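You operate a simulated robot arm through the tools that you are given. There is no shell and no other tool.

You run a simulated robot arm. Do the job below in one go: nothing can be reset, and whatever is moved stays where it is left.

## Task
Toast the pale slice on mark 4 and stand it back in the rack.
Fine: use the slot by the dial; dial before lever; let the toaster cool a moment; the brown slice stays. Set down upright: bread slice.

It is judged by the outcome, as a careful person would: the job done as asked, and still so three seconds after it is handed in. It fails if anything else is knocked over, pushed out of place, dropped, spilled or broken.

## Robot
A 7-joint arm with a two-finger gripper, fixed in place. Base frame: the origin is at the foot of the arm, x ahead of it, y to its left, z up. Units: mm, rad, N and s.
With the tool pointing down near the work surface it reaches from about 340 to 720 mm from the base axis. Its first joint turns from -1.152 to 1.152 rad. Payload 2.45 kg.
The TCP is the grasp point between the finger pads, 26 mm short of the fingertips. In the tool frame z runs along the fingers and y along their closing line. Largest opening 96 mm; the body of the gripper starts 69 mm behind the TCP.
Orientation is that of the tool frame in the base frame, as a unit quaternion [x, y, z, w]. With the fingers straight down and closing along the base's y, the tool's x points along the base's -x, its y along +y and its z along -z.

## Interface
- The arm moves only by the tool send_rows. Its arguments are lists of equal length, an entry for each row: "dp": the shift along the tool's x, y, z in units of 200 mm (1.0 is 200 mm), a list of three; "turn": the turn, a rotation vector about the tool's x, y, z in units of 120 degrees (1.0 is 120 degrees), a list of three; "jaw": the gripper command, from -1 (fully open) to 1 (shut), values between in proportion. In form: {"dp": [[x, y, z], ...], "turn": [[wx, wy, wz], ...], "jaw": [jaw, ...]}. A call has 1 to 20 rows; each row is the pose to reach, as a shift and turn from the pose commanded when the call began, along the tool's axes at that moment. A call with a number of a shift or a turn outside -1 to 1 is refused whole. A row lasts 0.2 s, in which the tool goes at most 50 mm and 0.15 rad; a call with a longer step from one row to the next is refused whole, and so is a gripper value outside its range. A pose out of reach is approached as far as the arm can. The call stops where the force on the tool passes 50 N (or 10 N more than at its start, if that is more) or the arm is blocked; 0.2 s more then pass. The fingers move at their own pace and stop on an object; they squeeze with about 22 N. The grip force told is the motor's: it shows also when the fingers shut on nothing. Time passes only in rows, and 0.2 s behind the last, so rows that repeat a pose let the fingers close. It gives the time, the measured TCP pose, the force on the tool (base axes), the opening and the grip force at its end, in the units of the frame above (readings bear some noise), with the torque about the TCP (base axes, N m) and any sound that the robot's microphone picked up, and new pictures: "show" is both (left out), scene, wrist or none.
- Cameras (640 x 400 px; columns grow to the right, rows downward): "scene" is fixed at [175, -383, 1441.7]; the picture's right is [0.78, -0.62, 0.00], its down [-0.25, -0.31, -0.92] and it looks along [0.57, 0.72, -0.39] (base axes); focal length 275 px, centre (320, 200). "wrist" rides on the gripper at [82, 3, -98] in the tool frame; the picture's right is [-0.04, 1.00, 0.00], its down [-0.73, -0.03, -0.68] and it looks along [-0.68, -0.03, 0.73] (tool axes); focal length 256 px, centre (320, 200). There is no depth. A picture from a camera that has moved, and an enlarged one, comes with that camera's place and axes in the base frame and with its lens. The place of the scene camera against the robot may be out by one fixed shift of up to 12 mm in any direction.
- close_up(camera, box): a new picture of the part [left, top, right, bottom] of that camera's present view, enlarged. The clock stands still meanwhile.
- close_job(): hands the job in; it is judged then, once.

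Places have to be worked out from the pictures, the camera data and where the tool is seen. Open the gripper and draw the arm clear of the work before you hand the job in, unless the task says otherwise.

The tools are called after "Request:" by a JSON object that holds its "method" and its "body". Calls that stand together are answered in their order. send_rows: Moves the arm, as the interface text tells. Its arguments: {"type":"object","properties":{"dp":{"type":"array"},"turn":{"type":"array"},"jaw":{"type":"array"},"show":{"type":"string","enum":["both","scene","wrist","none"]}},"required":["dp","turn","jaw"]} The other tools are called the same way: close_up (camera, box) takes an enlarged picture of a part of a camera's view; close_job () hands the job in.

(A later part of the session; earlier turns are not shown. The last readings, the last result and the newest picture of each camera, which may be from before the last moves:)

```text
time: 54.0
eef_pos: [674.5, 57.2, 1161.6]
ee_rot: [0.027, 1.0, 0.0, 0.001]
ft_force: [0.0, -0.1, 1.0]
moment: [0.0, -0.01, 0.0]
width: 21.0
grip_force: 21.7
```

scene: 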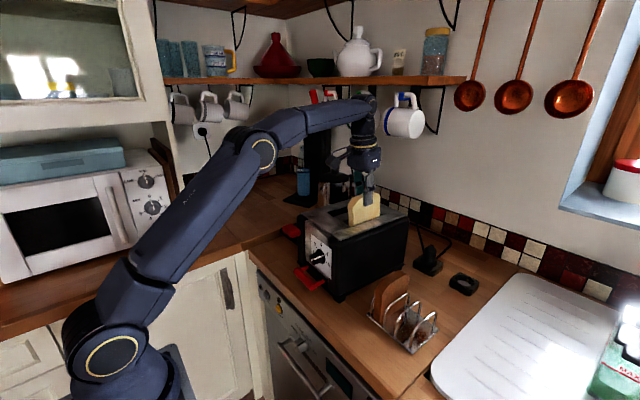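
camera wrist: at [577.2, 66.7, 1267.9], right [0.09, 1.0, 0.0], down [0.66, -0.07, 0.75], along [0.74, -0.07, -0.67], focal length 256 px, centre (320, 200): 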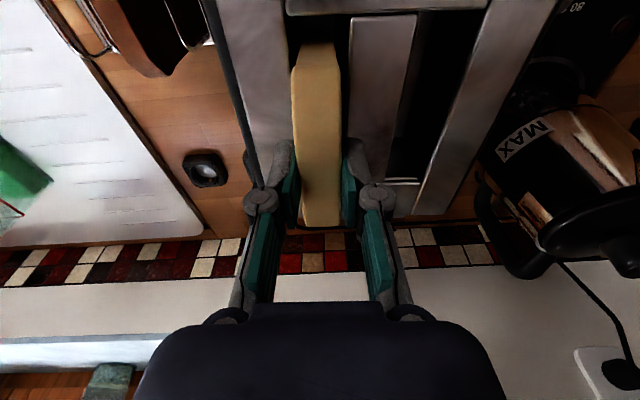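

No contact yet. I'll continue down in 2 mm steps to about z≈1148, still with fingertips above the toaster top.

Request:
{"method": "send_rows", "body": {"dp": [[0, 0, 0.01], [0, 0, 0.02], [0, 0, 0.03], [0, 0, 0.04], [0, 0, 0.05], [0, 0, 0.06], [0, 0, 0.068], [0, 0, 0.068]], "turn": [[0, 0, 0], [0, 0, 0], [0, 0, 0], [0, 0, 0], [0, 0, 0], [0, 0, 0], [0, 0, 0], [0, 0, 0]], "jaw": [0.8, 0.8, 0.8, 0.8, 0.8, 0.8, 0.8, 0.8]}}

Request:
{"method": "close_up", "body": {"camera": "scene", "box": [325, 155, 415, 245]}}

Request:
{"method": "close_up", "body": {"camera": "wrist", "box": [230, 0, 430, 240]}}

```text
time: 55.8
eef_pos: [674.2, 57.7, 1147.9]
ee_rot: [0.028, 1.0, 0.0, 0.001]
ft_force: [0.6, -0.2, 1.5]
moment: [-0.01, 0.09, -0.02]
width: 21.1
grip_force: 21.6
camera wrist: at [592.5, 65.8, 1246.3], right [0.09, 1.0, 0.0], down [0.73, -0.07, 0.68], along [0.68, -0.06, -0.73], focal length 256 px, centre (320, 200)
```

scene: 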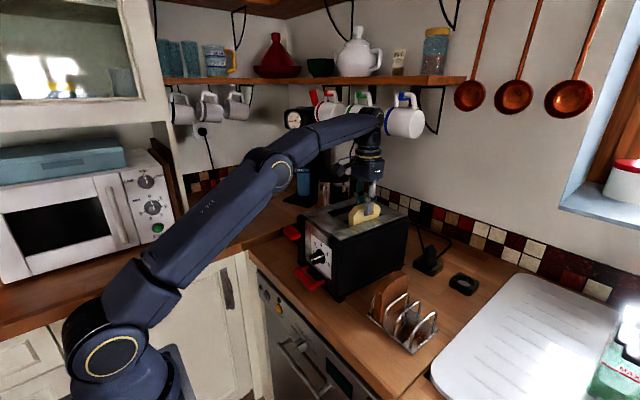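
wrist: 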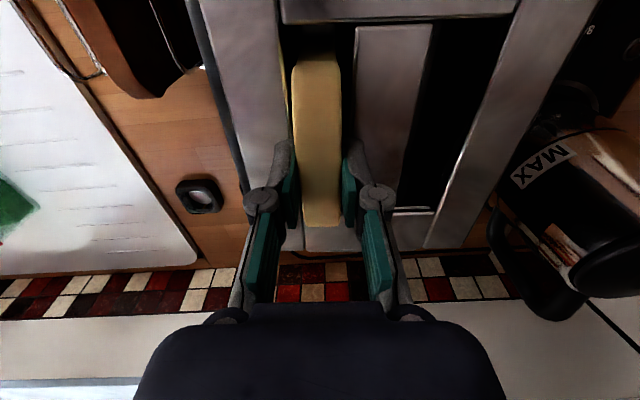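

```text
4.44 times, centred on (370, 200) of scene
camera zoom: at [175.0, -383.0, 1441.7], right [0.78, -0.62, 0.0], down [-0.25, -0.31, -0.92], along [0.57, 0.72, -0.39], focal length 1221 px, centre (98, 200)
```

zoom: 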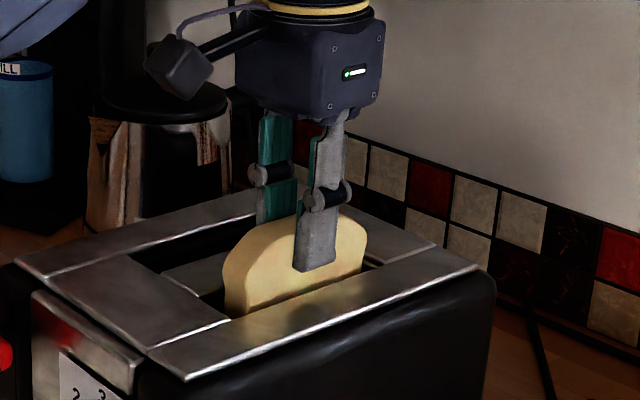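

```text
1.67 times, centred on (330, 120) of wrist
camera zoom: at [592.5, 65.8, 1246.3], right [0.09, 1.0, 0.0], down [0.73, -0.07, 0.68], along [0.68, -0.06, -0.73], focal length 427 px, centre (303, 333)
```

zoom: 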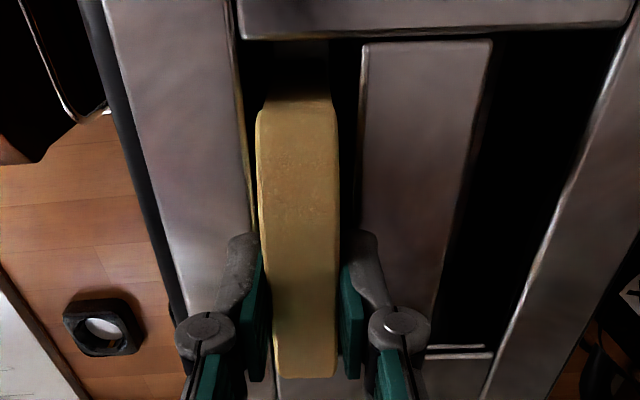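

A faint upward force (1.5 N) suggests the carriage is near, and the slice sits about 2 mm toward -y in the slot. I'll centre it by +2 mm and lower a little further in small steps.

Request:
{"method": "send_rows", "body": {"dp": [[0, 0.005, 0], [0, 0.01, 0], [0, 0.01, 0.01], [0, 0.01, 0.02], [0, 0.01, 0.02]], "turn": [[0, 0, 0], [0, 0, 0], [0, 0, 0], [0, 0, 0], [0, 0, 0]], "jaw": [0.8, 0.8, 0.8, 0.8, 0.8], "show": "none"}}

```text
time: 57.0
eef_pos: [673.7, 60.9, 1144.6]
ee_rot: [0.026, 1.0, 0.0, 0.0]
ft_force: [-0.3, 0.0, 1.6]
moment: [-0.08, 0.11, 0.03]
width: 21.2
grip_force: 21.7
```

Force is still only ~1.6 N. I'll lower another 5 mm (fingertips then at about z≈1113) and check.

Request:
{"method": "send_rows", "body": {"dp": [[0, 0, 0.008], [0, 0, 0.016], [0, 0, 0.025], [0, 0, 0.025], [0, 0, 0.025]], "turn": [[0, 0, 0], [0, 0, 0], [0, 0, 0], [0, 0, 0], [0, 0, 0]], "jaw": [0.8, 0.8, 0.8, 0.8, 0.8]}}

Request:
{"method": "close_up", "body": {"camera": "scene", "box": [325, 165, 415, 235]}}

Request:
{"method": "close_up", "body": {"camera": "wrist", "box": [230, 0, 430, 240]}}

```text
time: 58.2
eef_pos: [674.0, 59.3, 1139.6]
ee_rot: [0.028, 1.0, 0.0, 0.002]
ft_force: [-0.3, -0.2, 1.4]
moment: [0.04, 0.03, 0.0]
width: 20.8
grip_force: 21.7
camera wrist: at [592.8, 67.8, 1237.3], right [0.09, 1.0, 0.0], down [0.73, -0.07, 0.68], along [0.68, -0.06, -0.73], focal length 256 px, centre (320, 200)
```

scene: 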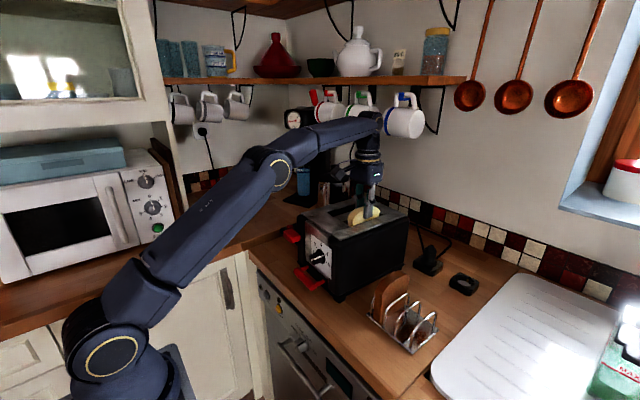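
wrist: 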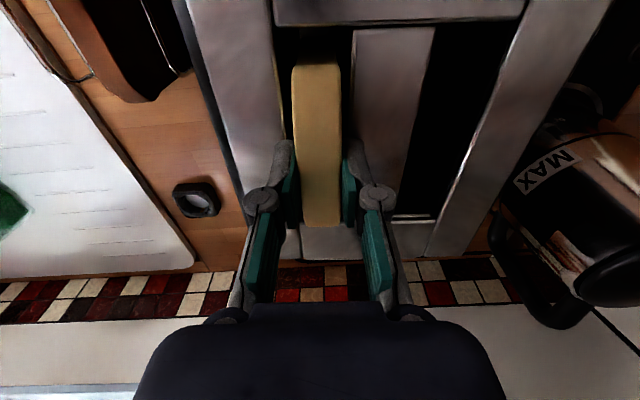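

```text
5.71 times, centred on (370, 200) of scene
camera zoom: at [175.0, -383.0, 1441.7], right [0.78, -0.62, 0.0], down [-0.25, -0.31, -0.92], along [0.57, 0.72, -0.39], focal length 1569 px, centre (34, 200)
```

zoom: 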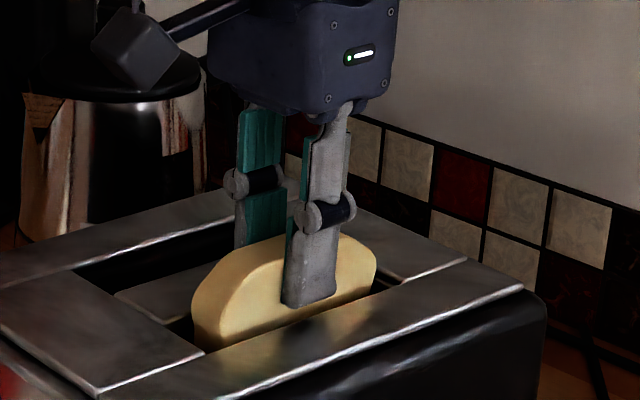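

```text
1.67 times, centred on (330, 120) of wrist
camera zoom: at [592.8, 67.8, 1237.3], right [0.09, 1.0, 0.0], down [0.73, -0.07, 0.68], along [0.68, -0.06, -0.73], focal length 427 px, centre (303, 333)
```

zoom: 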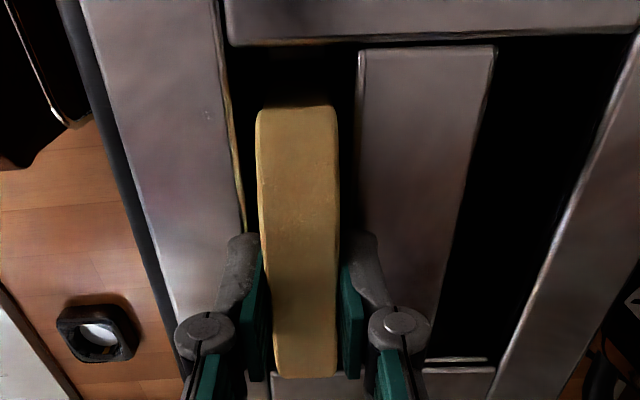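

The slice now protrudes about 30 mm, centred in the slot by the dial, with fingertips about 6 mm above the toaster top. I'll lower 2 mm more and open gently to let it rest on the carriage.

Request:
{"method": "send_rows", "body": {"dp": [[0, 0, 0.01], [0, 0, 0.01], [0, 0, 0.01], [0, 0, 0.01], [0, 0, 0.01], [0, 0, 0.01], [0, 0, 0.01]], "turn": [[0, 0, 0], [0, 0, 0], [0, 0, 0], [0, 0, 0], [0, 0, 0], [0, 0, 0], [0, 0, 0]], "jaw": [0.8, 0.55, 0.45, 0.3, 0.2, 0.1, 0.1]}}

Request:
{"method": "close_up", "body": {"camera": "scene", "box": [325, 165, 415, 235]}}

Request:
{"method": "close_up", "body": {"camera": "wrist", "box": [230, 0, 430, 240]}}

```text
time: 59.8
eef_pos: [674.2, 60.8, 1136.4]
ee_rot: [0.027, 1.0, -0.001, 0.001]
ft_force: [-0.1, 0.3, -0.6]
moment: [0.02, -0.01, 0.02]
width: 43.3
grip_force: 0.0
camera wrist: at [592.6, 67.8, 1235.3], right [0.09, 1.0, 0.0], down [0.73, -0.07, 0.68], along [0.68, -0.06, -0.73], focal length 256 px, centre (320, 200)
```

scene: 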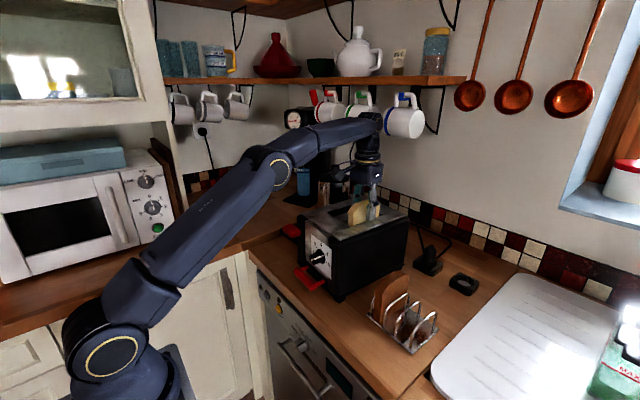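
wrist: 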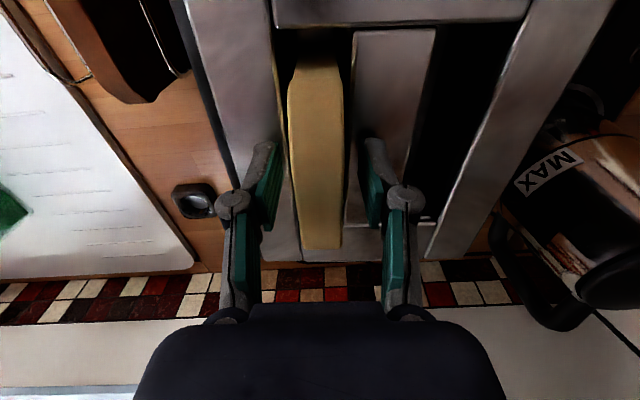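

```text
5.71 times, centred on (370, 200) of scene
camera zoom: at [175.0, -383.0, 1441.7], right [0.78, -0.62, 0.0], down [-0.25, -0.31, -0.92], along [0.57, 0.72, -0.39], focal length 1569 px, centre (34, 200)
```

zoom: 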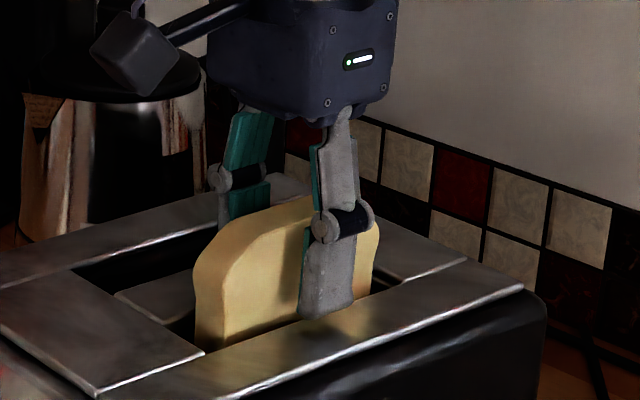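

```text
1.67 times, centred on (330, 120) of wrist
camera zoom: at [592.6, 67.8, 1235.3], right [0.09, 1.0, 0.0], down [0.73, -0.07, 0.68], along [0.68, -0.06, -0.73], focal length 427 px, centre (303, 333)
```

zoom: 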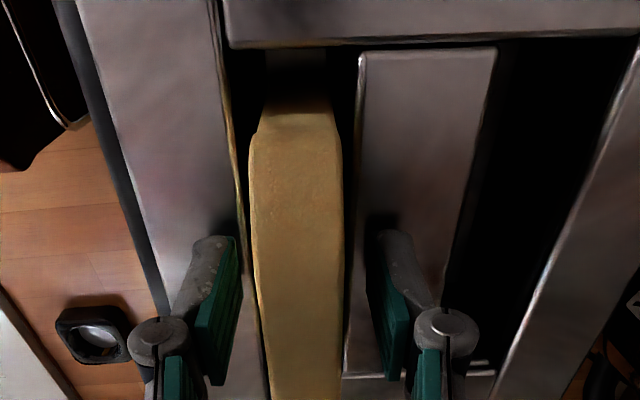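

The sprung carriage lifted the slice a little when I let go; it now stands in the slot by the dial, protruding about 50 mm. I'll withdraw up and back along the slice without touching it.

Request:
{"method": "send_rows", "body": {"dp": [[0.02, 0, -0.06], [0.05, 0, -0.125], [0.08, 0, -0.18], [0.11, 0, -0.24], [0.14, 0, -0.3], [0.17, 0, -0.36], [0.17, 0, -0.36]], "turn": [[0, 0, 0], [0, 0, 0], [0, 0, 0], [0, 0, 0], [0, 0, 0], [0, 0, 0], [0, 0, 0]], "jaw": [0.1, 0.1, 0.1, 0.1, 0.1, 0.1, 0.1]}}

Request:
{"method": "close_up", "body": {"camera": "scene", "box": [270, 165, 430, 275]}}

Request:
{"method": "close_up", "body": {"camera": "scene", "box": [278, 210, 348, 260]}}

```text
time: 61.4
eef_pos: [638.7, 60.0, 1209.4]
ee_rot: [0.027, 1.0, 0.001, 0.001]
ft_force: [0.0, -0.5, -0.2]
moment: [-0.03, 0.02, -0.01]
width: 43.1
grip_force: 0.1
camera wrist: at [557.9, 69.1, 1307.6], right [0.09, 1.0, 0.0], down [0.73, -0.07, 0.68], along [0.68, -0.06, -0.73], focal length 256 px, centre (320, 200)
```

scene: 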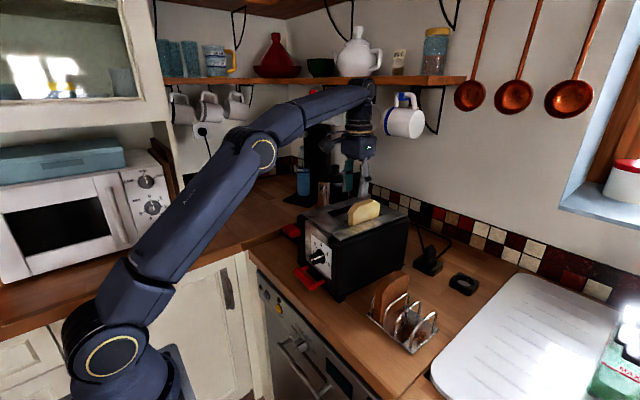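
wrist: 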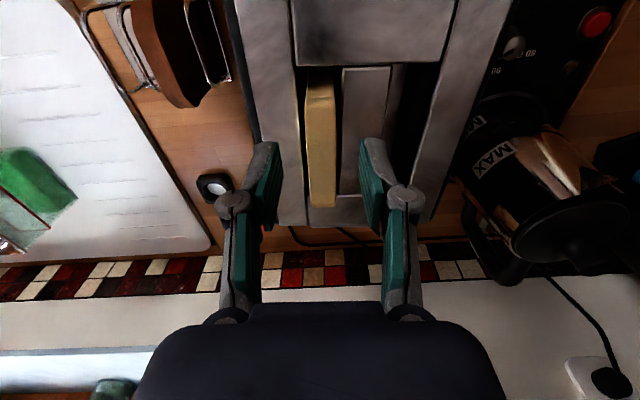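

```text
3.64 times, centred on (350, 220) of scene
camera zoom: at [175.0, -383.0, 1441.7], right [0.78, -0.62, 0.0], down [-0.25, -0.31, -0.92], along [0.57, 0.72, -0.39], focal length 999 px, centre (211, 127)
```

zoom: 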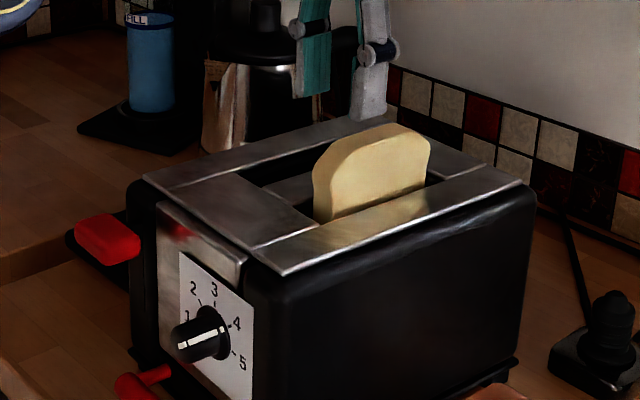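

```text
8.00 times, centred on (313, 235) of scene
camera zoom: at [175.0, -383.0, 1441.7], right [0.78, -0.62, 0.0], down [-0.25, -0.31, -0.92], along [0.57, 0.72, -0.39], focal length 2197 px, centre (376, -80)
```

zoom: 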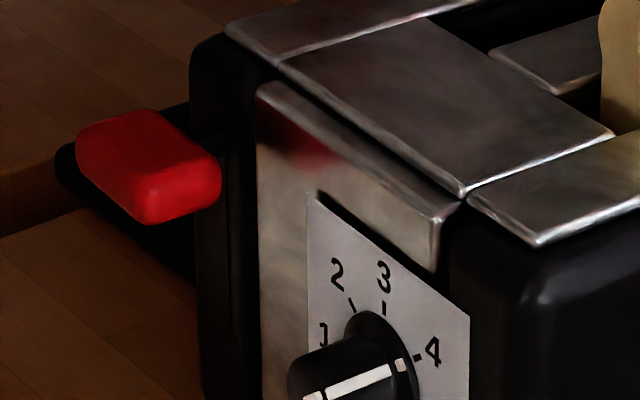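

The slice stands properly in the slot, and the lever block's top is at about (517, 173, 1080). I'll shut the fingers, pitch the tool 15° and move to above the lever.

Request:
{"method": "send_rows", "body": {"dp": [[0.08, 0.067, 0], [0.16, 0.133, 0], [0.24, 0.2, 0], [0.32, 0.266, 0], [0.4, 0.333, 0], [0.48, 0.4, 0], [0.56, 0.466, 0], [0.639, 0.532, 0], [0.639, 0.532, 0]], "turn": [[0, -0.016, 0], [0, -0.032, 0], [0, -0.048, 0], [0, -0.064, 0], [0, -0.08, 0], [0, -0.096, 0], [0, -0.112, 0], [0, -0.125, 0], [0, -0.125, 0]], "jaw": [1, 1, 1, 1, 1, 1, 1, 1, 1]}}

Request:
{"method": "close_up", "body": {"camera": "wrist", "box": [220, 30, 420, 240]}}

```text
time: 63.4
eef_pos: [517.0, 173.9, 1208.0]
ee_rot: [0.026, 0.991, -0.005, 0.132]
ft_force: [0.4, -0.4, 0.1]
moment: [0.02, 0.0, 0.01]
width: 0.0
grip_force: 22.1
camera wrist: at [413.4, 183.2, 1282.3], right [0.09, 1.0, 0.01], down [0.53, -0.06, 0.85], along [0.84, -0.07, -0.53], focal length 256 px, centre (320, 200)
```

scene: 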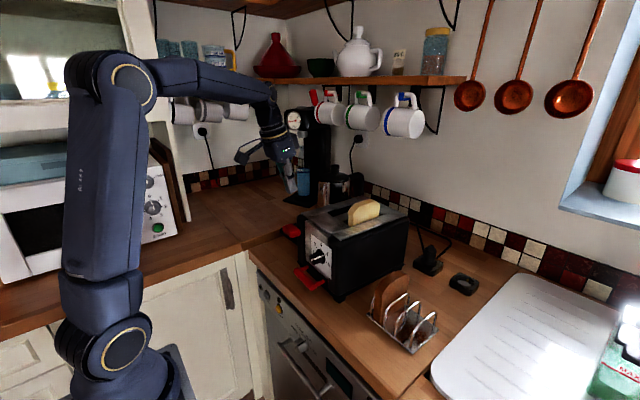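
wrist: 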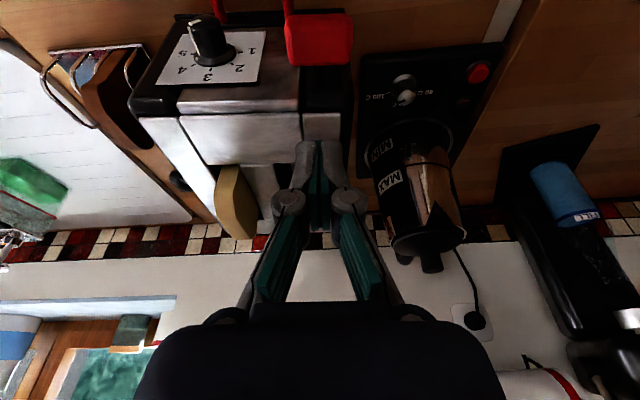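

```text
1.90 times, centred on (320, 135) of wrist
camera zoom: at [413.4, 183.2, 1282.3], right [0.09, 1.0, 0.01], down [0.53, -0.06, 0.85], along [0.84, -0.07, -0.53], focal length 488 px, centre (320, 324)
```

zoom: 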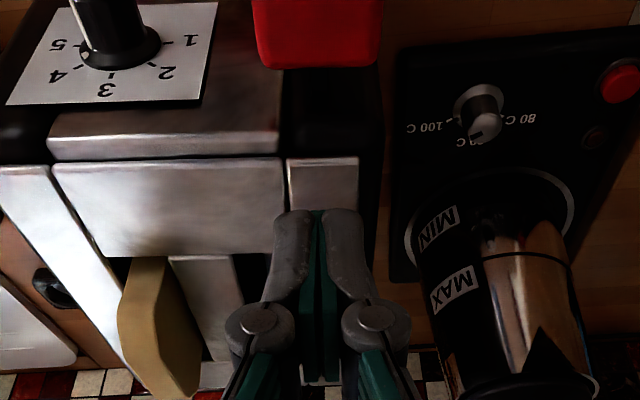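

The lever is straight under the closed fingers in y. I'll come down 85 mm to just above it.

Request:
{"method": "send_rows", "body": {"dp": [[0.026, 0, 0.097], [0.052, 0, 0.193], [0.079, 0, 0.29], [0.1, 0, 0.37], [0.111, 0, 0.41], [0.111, 0, 0.41]], "turn": [[0, 0, 0], [0, 0, 0], [0, 0, 0], [0, 0, 0], [0, 0, 0], [0, 0, 0]], "jaw": [1, 1, 1, 1, 1, 1]}}

Request:
{"method": "close_up", "body": {"camera": "scene", "box": [260, 180, 350, 270]}}

Request:
{"method": "close_up", "body": {"camera": "wrist", "box": [230, 80, 410, 240]}}

```text
time: 64.8
eef_pos: [517.7, 175.2, 1123.8]
ee_rot: [0.027, 0.991, -0.003, 0.131]
ft_force: [-0.4, 0.8, 1.3]
moment: [-0.03, -0.01, -0.02]
width: 0.0
grip_force: 22.5
camera wrist: at [414.0, 184.1, 1197.4], right [0.09, 1.0, 0.01], down [0.53, -0.06, 0.85], along [0.84, -0.07, -0.53], focal length 256 px, centre (320, 200)
```

scene: 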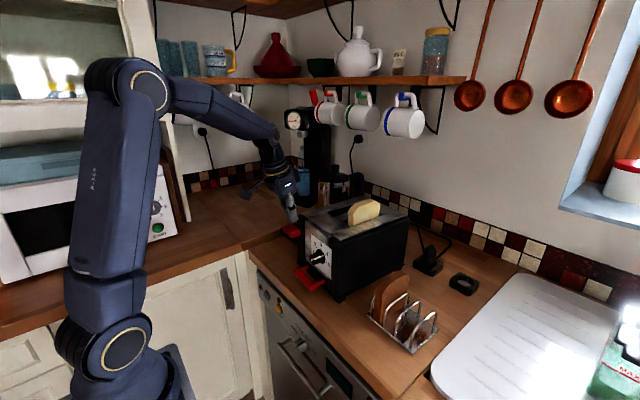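
wrist: 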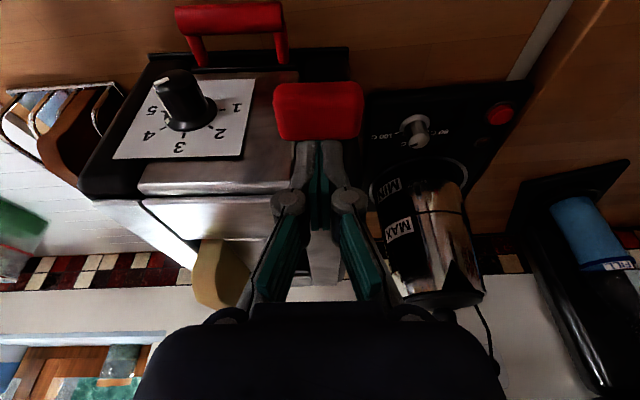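

```text
4.44 times, centred on (305, 225) of scene
camera zoom: at [175.0, -383.0, 1441.7], right [0.78, -0.62, 0.0], down [-0.25, -0.31, -0.92], along [0.57, 0.72, -0.39], focal length 1221 px, centre (387, 89)
```

zoom: 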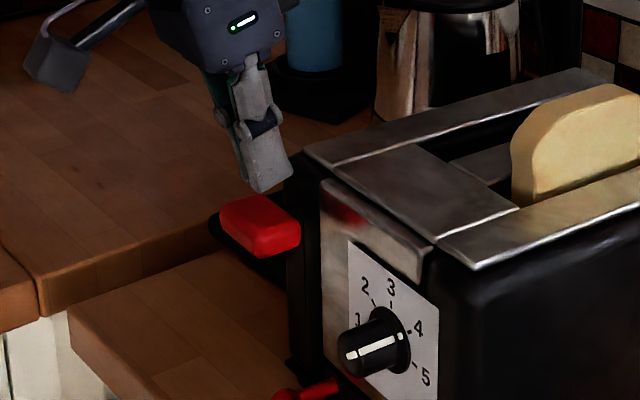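

```text
2.50 times, centred on (320, 160) of wrist
camera zoom: at [414.0, 184.1, 1197.4], right [0.09, 1.0, 0.01], down [0.53, -0.06, 0.85], along [0.84, -0.07, -0.53], focal length 640 px, centre (320, 300)
```

zoom: 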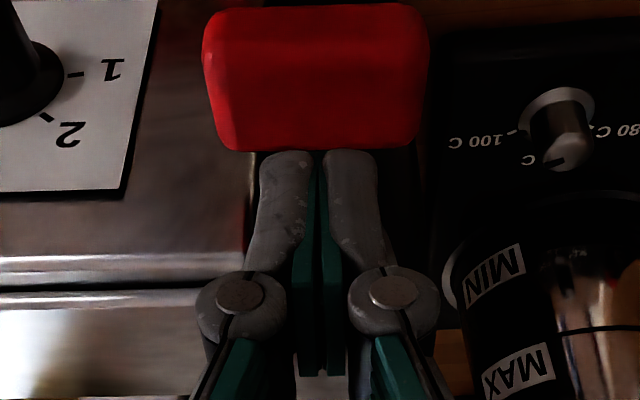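

The fingertips are about 15 mm above the middle of the lever. I'll press down 50 mm in 4 mm steps and check the force.

Request:
{"method": "send_rows", "body": {"dp": [[0.0052, 0, 0.0193], [0.0105, 0, 0.0386], [0.0157, 0, 0.0579], [0.021, 0, 0.0772], [0.0262, 0, 0.0965], [0.0314, 0, 0.1158], [0.0367, 0, 0.1351], [0.0419, 0, 0.1544], [0.0472, 0, 0.1737], [0.0524, 0, 0.193], [0.0576, 0, 0.2123], [0.0655, 0, 0.2413], [0.0655, 0, 0.2413]], "turn": [[0, 0, 0], [0, 0, 0], [0, 0, 0], [0, 0, 0], [0, 0, 0], [0, 0, 0], [0, 0, 0], [0, 0, 0], [0, 0, 0], [0, 0, 0], [0, 0, 0], [0, 0, 0], [0, 0, 0]], "jaw": [1, 1, 1, 1, 1, 1, 1, 1, 1, 1, 1, 1, 1]}}

Request:
{"method": "close_up", "body": {"camera": "scene", "box": [260, 180, 380, 290]}}

```text
time: 67.6
eef_pos: [517.3, 174.8, 1072.9]
ee_rot: [0.027, 0.991, -0.004, 0.131]
ft_force: [1.6, 1.2, 2.5]
moment: [0.04, -0.05, -0.02]
width: 5.9
grip_force: 21.8
camera wrist: at [413.7, 183.9, 1147.7], right [0.09, 1.0, 0.01], down [0.53, -0.06, 0.85], along [0.84, -0.07, -0.53], focal length 256 px, centre (320, 200)
```

scene: 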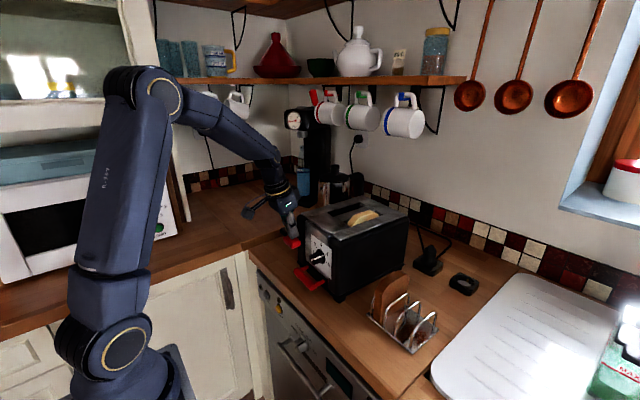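
wrist: 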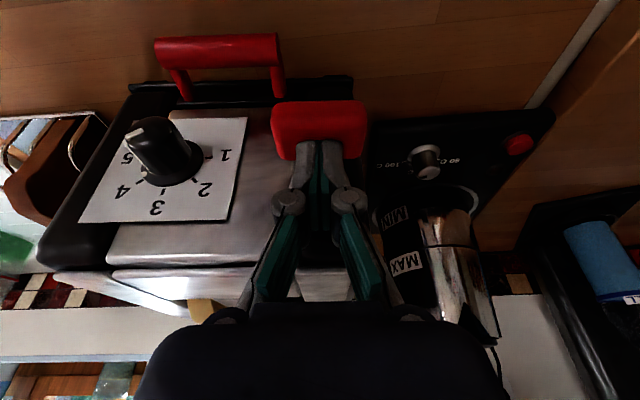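

```text
3.64 times, centred on (320, 235) of scene
camera zoom: at [175.0, -383.0, 1441.7], right [0.78, -0.62, 0.0], down [-0.25, -0.31, -0.92], along [0.57, 0.72, -0.39], focal length 999 px, centre (320, 73)
```

zoom: 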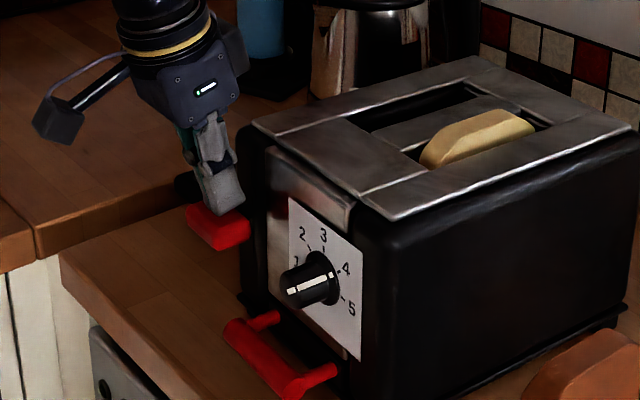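

The lever and slice go down together with only ~2.5 N of spring force. I'll continue another 20 mm.

Request:
{"method": "send_rows", "body": {"dp": [[0.0052, 0, 0.0193], [0.0105, 0, 0.0386], [0.0157, 0, 0.0579], [0.021, 0, 0.0772], [0.0262, 0, 0.0965], [0.0262, 0, 0.0965]], "turn": [[0, 0, 0], [0, 0, 0], [0, 0, 0], [0, 0, 0], [0, 0, 0], [0, 0, 0]], "jaw": [1, 1, 1, 1, 1, 1], "show": "wrist"}}

Request:
{"method": "close_up", "body": {"camera": "scene", "box": [260, 180, 380, 290]}}

Request:
{"method": "close_up", "body": {"camera": "wrist", "box": [230, 80, 410, 240]}}

```text
time: 69.0
eef_pos: [516.8, 174.5, 1053.6]
ee_rot: [0.025, 0.991, -0.003, 0.132]
ft_force: [0.9, 1.0, 3.9]
moment: [0.04, -0.03, -0.02]
width: 6.1
grip_force: 21.8
camera wrist: at [413.6, 183.8, 1127.4], right [0.09, 1.0, 0.01], down [0.53, -0.06, 0.85], along [0.84, -0.07, -0.53], focal length 256 px, centre (320, 200)
```

wrist: 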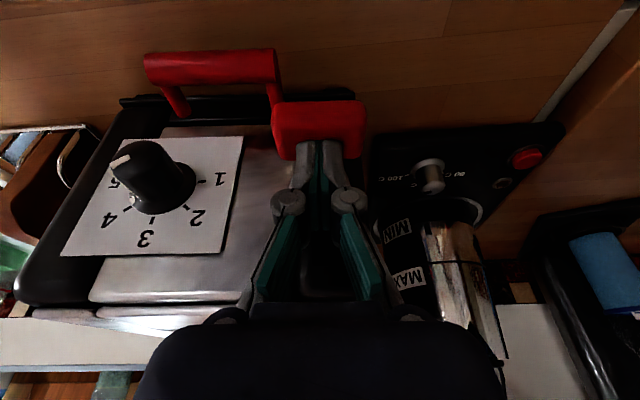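

```text
3.64 times, centred on (320, 235) of scene
camera zoom: at [175.0, -383.0, 1441.7], right [0.78, -0.62, 0.0], down [-0.25, -0.31, -0.92], along [0.57, 0.72, -0.39], focal length 999 px, centre (320, 73)
```

zoom: 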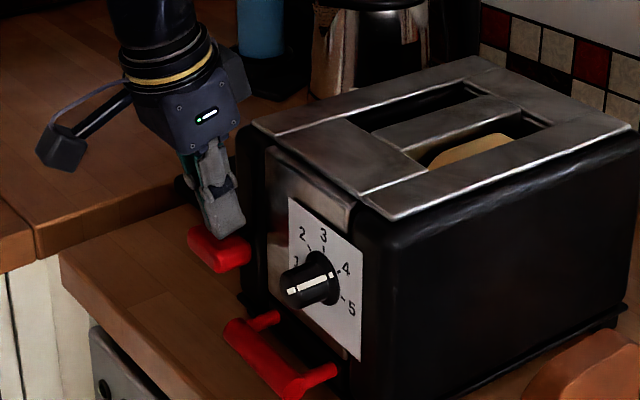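

```text
2.50 times, centred on (320, 160) of wrist
camera zoom: at [413.6, 183.8, 1127.4], right [0.09, 1.0, 0.01], down [0.53, -0.06, 0.85], along [0.84, -0.07, -0.53], focal length 640 px, centre (320, 300)
```

zoom: 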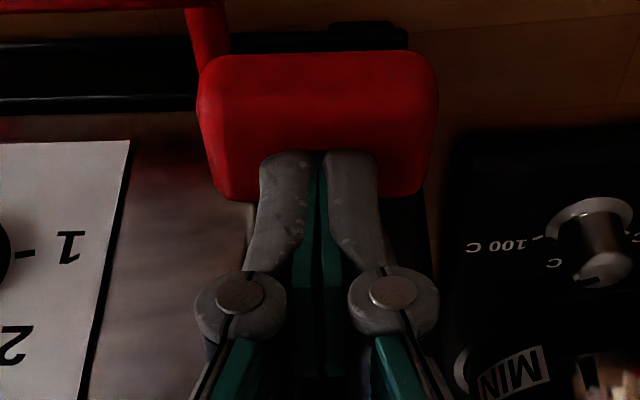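

The slice is nearly flush and the force is 4 N, so the lever is still moving. I'll press another 16 mm in small steps.

Request:
{"method": "send_rows", "body": {"dp": [[0.004, 0, 0.0145], [0.008, 0, 0.029], [0.012, 0, 0.0434], [0.016, 0, 0.058], [0.021, 0, 0.0772], [0.021, 0, 0.0772]], "turn": [[0, 0, 0], [0, 0, 0], [0, 0, 0], [0, 0, 0], [0, 0, 0], [0, 0, 0]], "jaw": [1, 1, 1, 1, 1, 1], "show": "none"}}

Request:
{"method": "close_up", "body": {"camera": "scene", "box": [260, 180, 380, 290]}}

```text
time: 70.1
eef_pos: [517.1, 175.2, 1044.9]
ee_rot: [0.028, 0.991, -0.003, 0.134]
ft_force: [-6.7, -2.7, 14.1]
moment: [-0.06, 0.24, 0.02]
width: 5.9
grip_force: 22.4
stopped in row 5: the force on the tool passed its limit at 58 N (the readings are from after the stop); the commanded pose is now the measured one
```

```text
3.64 times, centred on (320, 235) of scene
camera zoom: at [174.6, -383.2, 1441.7], right [0.78, -0.62, 0.0], down [-0.24, -0.31, -0.92], along [0.57, 0.72, -0.39], focal length 999 px, centre (320, 73)
```

zoom: 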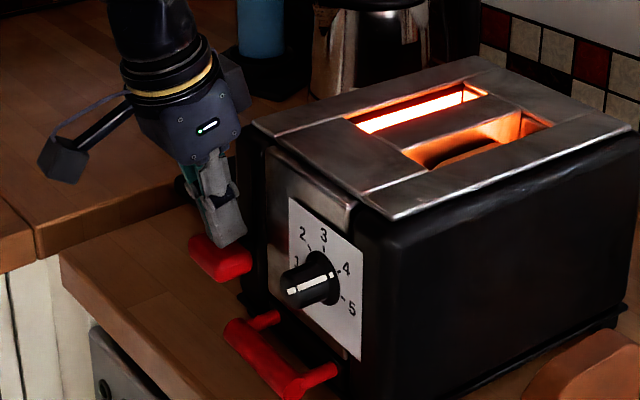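

The lever bottomed and latched, and the toaster's elements are glowing. I'll lift off the lever straight up.

Request:
{"method": "send_rows", "body": {"dp": [[-0.0131, 0, -0.0483], [-0.0393, 0, -0.145], [-0.079, 0, -0.29], [-0.118, 0, -0.435], [-0.157, 0, -0.579], [-0.157, 0, -0.579]], "turn": [[0, 0, 0], [0, 0, 0], [0, 0, 0], [0, 0, 0], [0, 0, 0], [0, 0, 0]], "jaw": [1, 1, 1, 1, 1, 1]}}

Request:
{"method": "close_up", "body": {"camera": "scene", "box": [260, 180, 420, 320]}}

```text
time: 71.5
eef_pos: [518.5, 173.7, 1165.2]
ee_rot: [0.027, 0.991, -0.003, 0.134]
ft_force: [-0.5, 1.0, 0.1]
moment: [0.0, 0.0, 0.01]
width: 0.0
grip_force: 21.7
camera wrist: at [413.8, 183.6, 1238.5], right [0.09, 1.0, 0.01], down [0.53, -0.06, 0.85], along [0.85, -0.07, -0.53], focal length 256 px, centre (320, 200)
```

scene: 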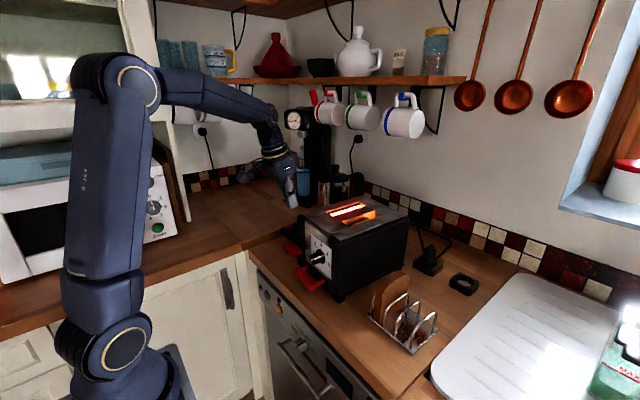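
wrist: 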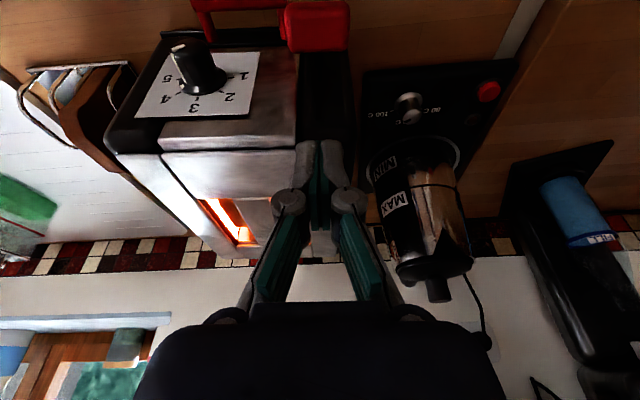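

```text
2.86 times, centred on (340, 250) of scene
camera zoom: at [175.0, -383.0, 1441.7], right [0.78, -0.62, 0.0], down [-0.25, -0.31, -0.92], along [0.57, 0.72, -0.39], focal length 785 px, centre (263, 57)
```

zoom: 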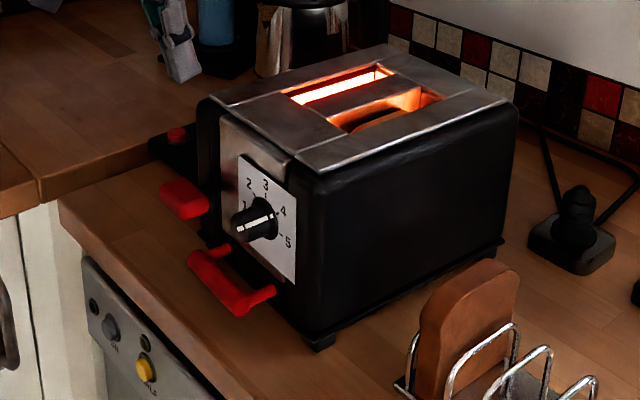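

The lever stays down and the dial still reads 4. I'll straighten the tool and move to a waiting spot up in front of the slots where I can watch.

Request:
{"method": "send_rows", "body": {"dp": [[-0.05, -0.04, -0.07], [-0.1, -0.12, -0.14], [-0.15, -0.2, -0.2], [-0.2, -0.29, -0.25], [-0.25, -0.38, -0.29], [-0.3, -0.47, -0.31], [-0.337, -0.5385, -0.322], [-0.337, -0.5385, -0.322]], "turn": [[0, 0.018, 0], [0, 0.036, 0], [0, 0.054, 0], [0, 0.072, 0], [0, 0.09, 0], [0, 0.108, 0], [0, 0.127, 0], [0, 0.127, 0]], "jaw": [0.5, 0.1, 0.1, 0.1, 0.1, 0.1, 0.1, 0.1]}}

```text
time: 73.3
eef_pos: [560.2, 64.1, 1243.1]
ee_rot: [0.026, 1.0, 0.001, 0.0]
ft_force: [-0.4, 0.7, 0.6]
moment: [-0.03, -0.01, 0.05]
width: 43.3
grip_force: 0.0
camera wrist: at [479.1, 72.2, 1342.2], right [0.09, 1.0, 0.0], down [0.73, -0.07, 0.68], along [0.68, -0.06, -0.73], focal length 256 px, centre (320, 200)
```

scene: 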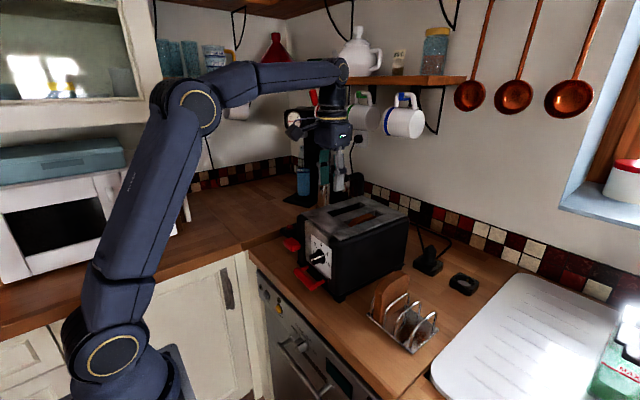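
wrist: 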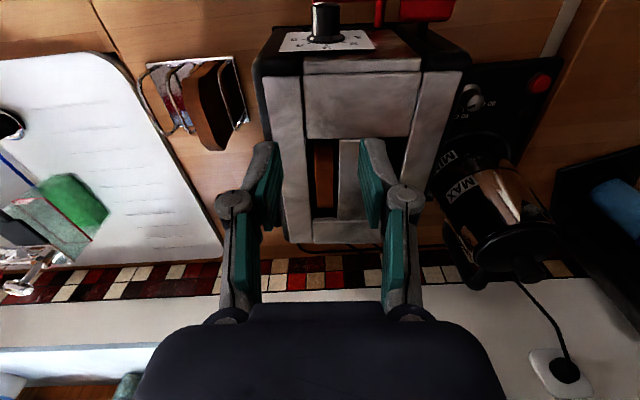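

The glow has already gone out. I'll zoom in to see whether the toast has popped up and where the lever is.

Request:
{"method": "close_up", "body": {"camera": "scene", "box": [270, 185, 430, 285]}}

Request:
{"method": "close_up", "body": {"camera": "wrist", "box": [250, 0, 470, 250]}}

```text
4.00 times, centred on (350, 235) of scene
camera zoom: at [175.0, -383.0, 1441.7], right [0.78, -0.62, 0.0], down [-0.25, -0.31, -0.92], along [0.57, 0.72, -0.39], focal length 1098 px, centre (200, 60)
```

zoom: 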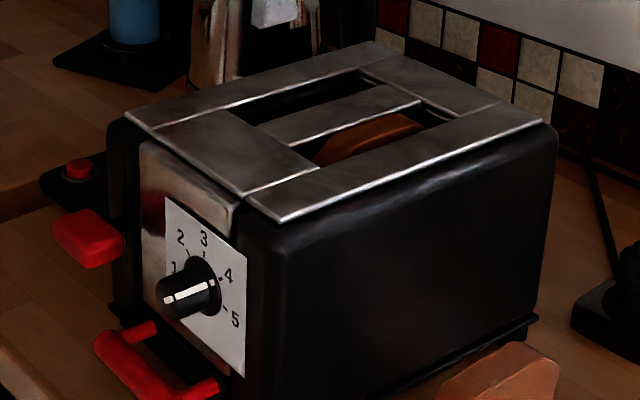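

```text
1.60 times, centred on (360, 125) of wrist
camera zoom: at [479.1, 72.2, 1342.2], right [0.09, 1.0, 0.0], down [0.73, -0.07, 0.68], along [0.68, -0.06, -0.73], focal length 410 px, centre (256, 320)
```

zoom: 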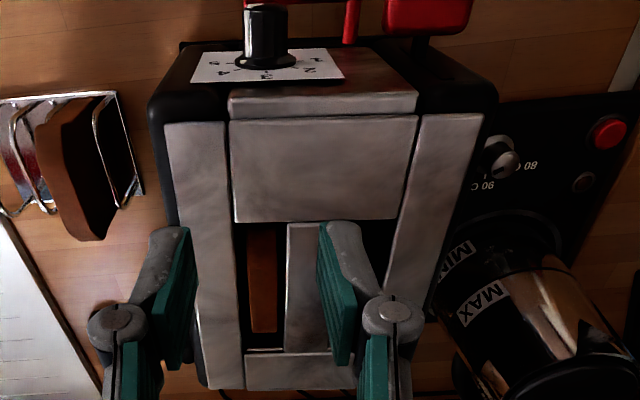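

The slice is browned and the carriage seems to be coming back up. I'll wait in place for the pop-up to finish and the toaster to cool.

Request:
{"method": "send_rows", "body": {"dp": [[0, 0, 0], [0, 0, 0], [0, 0, 0], [0, 0, 0], [0, 0, 0], [0, 0, 0], [0, 0, 0], [0, 0, 0], [0, 0, 0], [0, 0, 0]], "turn": [[0, 0, 0], [0, 0, 0], [0, 0, 0], [0, 0, 0], [0, 0, 0], [0, 0, 0], [0, 0, 0], [0, 0, 0], [0, 0, 0], [0, 0, 0]], "jaw": [0.1, 0.1, 0.1, 0.1, 0.1, 0.1, 0.1, 0.1, 0.1, 0.1]}}

Request:
{"method": "close_up", "body": {"camera": "scene", "box": [270, 185, 430, 285]}}

Request:
{"method": "close_up", "body": {"camera": "wrist", "box": [250, 0, 470, 250]}}

```text
time: 75.5
eef_pos: [560.2, 64.2, 1244.4]
ee_rot: [0.026, 1.0, 0.001, 0.001]
ft_force: [-0.7, 0.7, -0.4]
moment: [0.0, -0.02, 0.01]
width: 43.0
grip_force: 0.2
camera wrist: at [479.0, 72.4, 1342.1], right [0.09, 1.0, 0.0], down [0.73, -0.07, 0.68], along [0.68, -0.06, -0.73], focal length 256 px, centre (320, 200)
```

scene: 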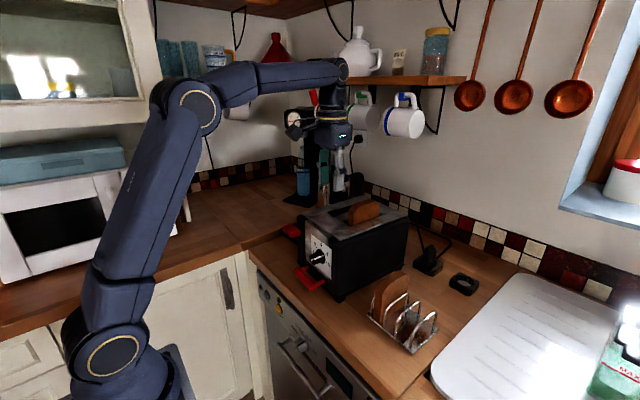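
wrist: 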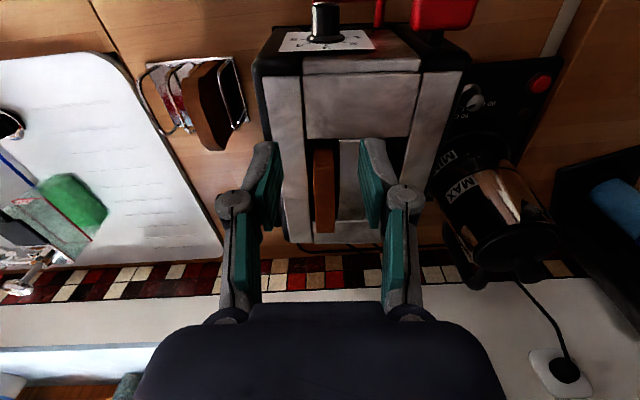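

```text
4.00 times, centred on (350, 235) of scene
camera zoom: at [175.0, -383.0, 1441.7], right [0.78, -0.62, 0.0], down [-0.25, -0.31, -0.92], along [0.57, 0.72, -0.39], focal length 1098 px, centre (200, 60)
```

zoom: 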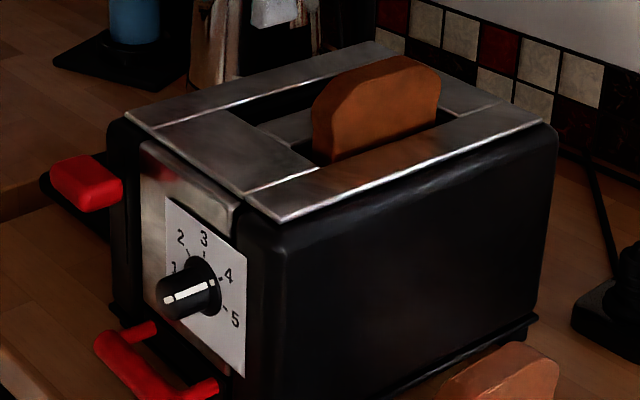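

```text
1.60 times, centred on (360, 125) of wrist
camera zoom: at [479.0, 72.4, 1342.1], right [0.09, 1.0, 0.0], down [0.73, -0.07, 0.68], along [0.68, -0.06, -0.73], focal length 410 px, centre (256, 320)
```

zoom: 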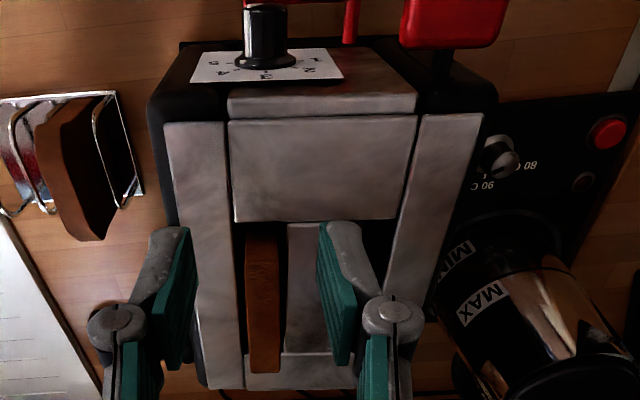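

The toast has popped up fully, nicely browned, and the lever is back at the top. As asked, I'll let the toaster cool: waiting still well away from it.

Request:
{"method": "send_rows", "body": {"dp": [[0, 0, 0], [0, 0, 0], [0, 0, 0], [0, 0, 0], [0, 0, 0], [0, 0, 0], [0, 0, 0], [0, 0, 0], [0, 0, 0], [0, 0, 0], [0, 0, 0], [0, 0, 0], [0, 0, 0], [0, 0, 0], [0, 0, 0], [0, 0, 0], [0, 0, 0], [0, 0, 0], [0, 0, 0], [0, 0, 0]], "turn": [[0, 0, 0], [0, 0, 0], [0, 0, 0], [0, 0, 0], [0, 0, 0], [0, 0, 0], [0, 0, 0], [0, 0, 0], [0, 0, 0], [0, 0, 0], [0, 0, 0], [0, 0, 0], [0, 0, 0], [0, 0, 0], [0, 0, 0], [0, 0, 0], [0, 0, 0], [0, 0, 0], [0, 0, 0], [0, 0, 0]], "jaw": [0.1, 0.1, 0.1, 0.1, 0.1, 0.1, 0.1, 0.1, 0.1, 0.1, 0.1, 0.1, 0.1, 0.1, 0.1, 0.1, 0.1, 0.1, 0.1, 0.1], "show": "none"}}

Request:
{"method": "send_rows", "body": {"dp": [[0, 0, 0], [0, 0, 0], [0, 0, 0], [0, 0, 0], [0, 0, 0], [0, 0, 0], [0, 0, 0], [0, 0, 0], [0, 0, 0], [0, 0, 0], [0, 0, 0], [0, 0, 0], [0, 0, 0], [0, 0, 0], [0, 0, 0], [0, 0, 0], [0, 0, 0], [0, 0, 0], [0, 0, 0], [0, 0, 0]], "turn": [[0, 0, 0], [0, 0, 0], [0, 0, 0], [0, 0, 0], [0, 0, 0], [0, 0, 0], [0, 0, 0], [0, 0, 0], [0, 0, 0], [0, 0, 0], [0, 0, 0], [0, 0, 0], [0, 0, 0], [0, 0, 0], [0, 0, 0], [0, 0, 0], [0, 0, 0], [0, 0, 0], [0, 0, 0], [0, 0, 0]], "jaw": [0.1, 0.1, 0.1, 0.1, 0.1, 0.1, 0.1, 0.1, 0.1, 0.1, 0.1, 0.1, 0.1, 0.1, 0.1, 0.1, 0.1, 0.1, 0.1, 0.1], "show": "none"}}

Request:
{"method": "send_rows", "body": {"dp": [[0, 0, 0], [0, 0, 0], [0, 0, 0], [0, 0, 0], [0, 0, 0], [0, 0, 0], [0, 0, 0], [0, 0, 0], [0, 0, 0], [0, 0, 0], [0, 0, 0], [0, 0, 0], [0, 0, 0], [0, 0, 0], [0, 0, 0], [0, 0, 0], [0, 0, 0], [0, 0, 0], [0, 0, 0], [0, 0, 0]], "turn": [[0, 0, 0], [0, 0, 0], [0, 0, 0], [0, 0, 0], [0, 0, 0], [0, 0, 0], [0, 0, 0], [0, 0, 0], [0, 0, 0], [0, 0, 0], [0, 0, 0], [0, 0, 0], [0, 0, 0], [0, 0, 0], [0, 0, 0], [0, 0, 0], [0, 0, 0], [0, 0, 0], [0, 0, 0], [0, 0, 0]], "jaw": [0.1, 0.1, 0.1, 0.1, 0.1, 0.1, 0.1, 0.1, 0.1, 0.1, 0.1, 0.1, 0.1, 0.1, 0.1, 0.1, 0.1, 0.1, 0.1, 0.1]}}

Request:
{"method": "close_up", "body": {"camera": "wrist", "box": [280, 120, 400, 250]}}

Request:
{"method": "close_up", "body": {"camera": "scene", "box": [325, 165, 415, 235]}}

```text
time: 79.7
eef_pos: [559.3, 64.8, 1243.5]
ee_rot: [0.025, 1.0, 0.001, 0.001]
ft_force: [0.2, -1.0, -0.2]
moment: [-0.01, -0.02, 0.01]
width: 43.0
grip_force: 0.1
```

```text
time: 83.9
eef_pos: [559.4, 65.2, 1243.8]
ee_rot: [0.026, 1.0, 0.001, 0.001]
ft_force: [0.2, 0.1, -0.8]
moment: [0.0, -0.05, 0.01]
width: 43.0
grip_force: 0.1
```

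```text
time: 88.1
eef_pos: [559.3, 65.3, 1243.6]
ee_rot: [0.027, 1.0, 0.001, 0.001]
ft_force: [-0.3, 0.7, -0.6]
moment: [0.02, 0.04, 0.0]
width: 43.2
grip_force: 0.0
camera wrist: at [479.0, 72.4, 1342.1], right [0.09, 1.0, 0.0], down [0.73, -0.07, 0.68], along [0.68, -0.06, -0.73], focal length 256 px, centre (320, 200)
```

scene: 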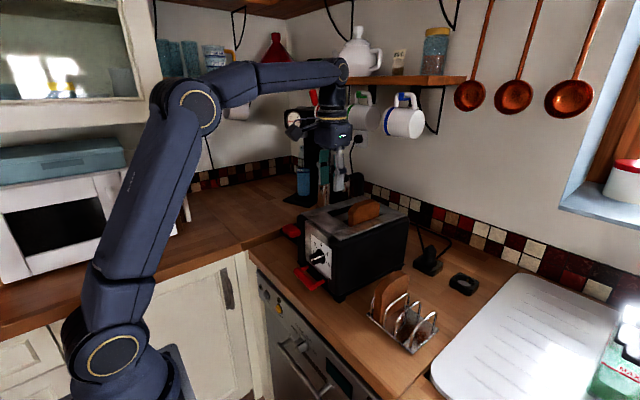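
wrist: 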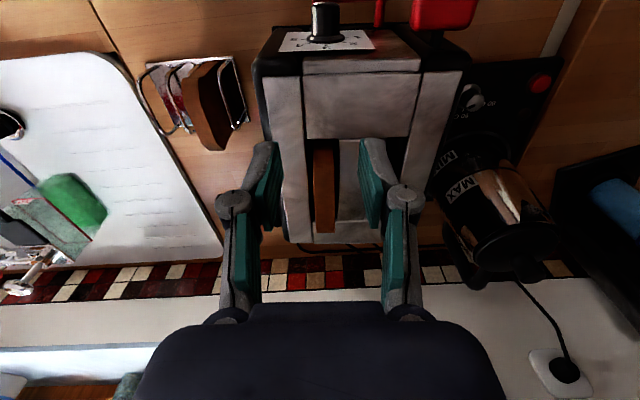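

```text
3.08 times, centred on (340, 185) of wrist
camera zoom: at [479.0, 72.4, 1342.1], right [0.09, 1.0, 0.0], down [0.73, -0.07, 0.68], along [0.68, -0.06, -0.73], focal length 788 px, centre (258, 246)
```

zoom: 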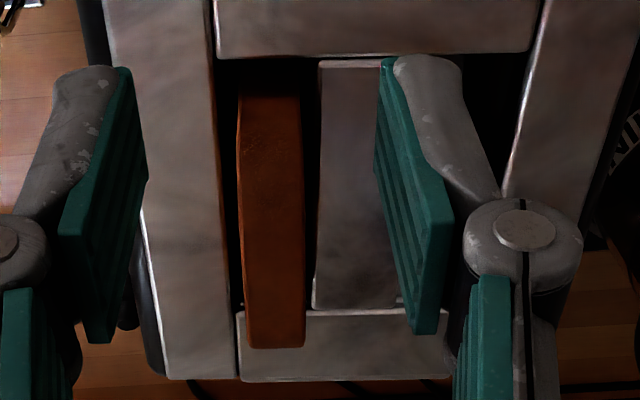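

```text
5.71 times, centred on (370, 200) of scene
camera zoom: at [175.0, -383.0, 1441.7], right [0.78, -0.62, 0.0], down [-0.25, -0.31, -0.92], along [0.57, 0.72, -0.39], focal length 1569 px, centre (34, 200)
```

zoom: 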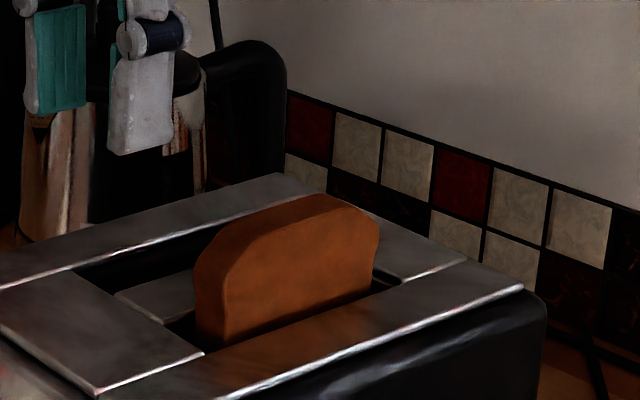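

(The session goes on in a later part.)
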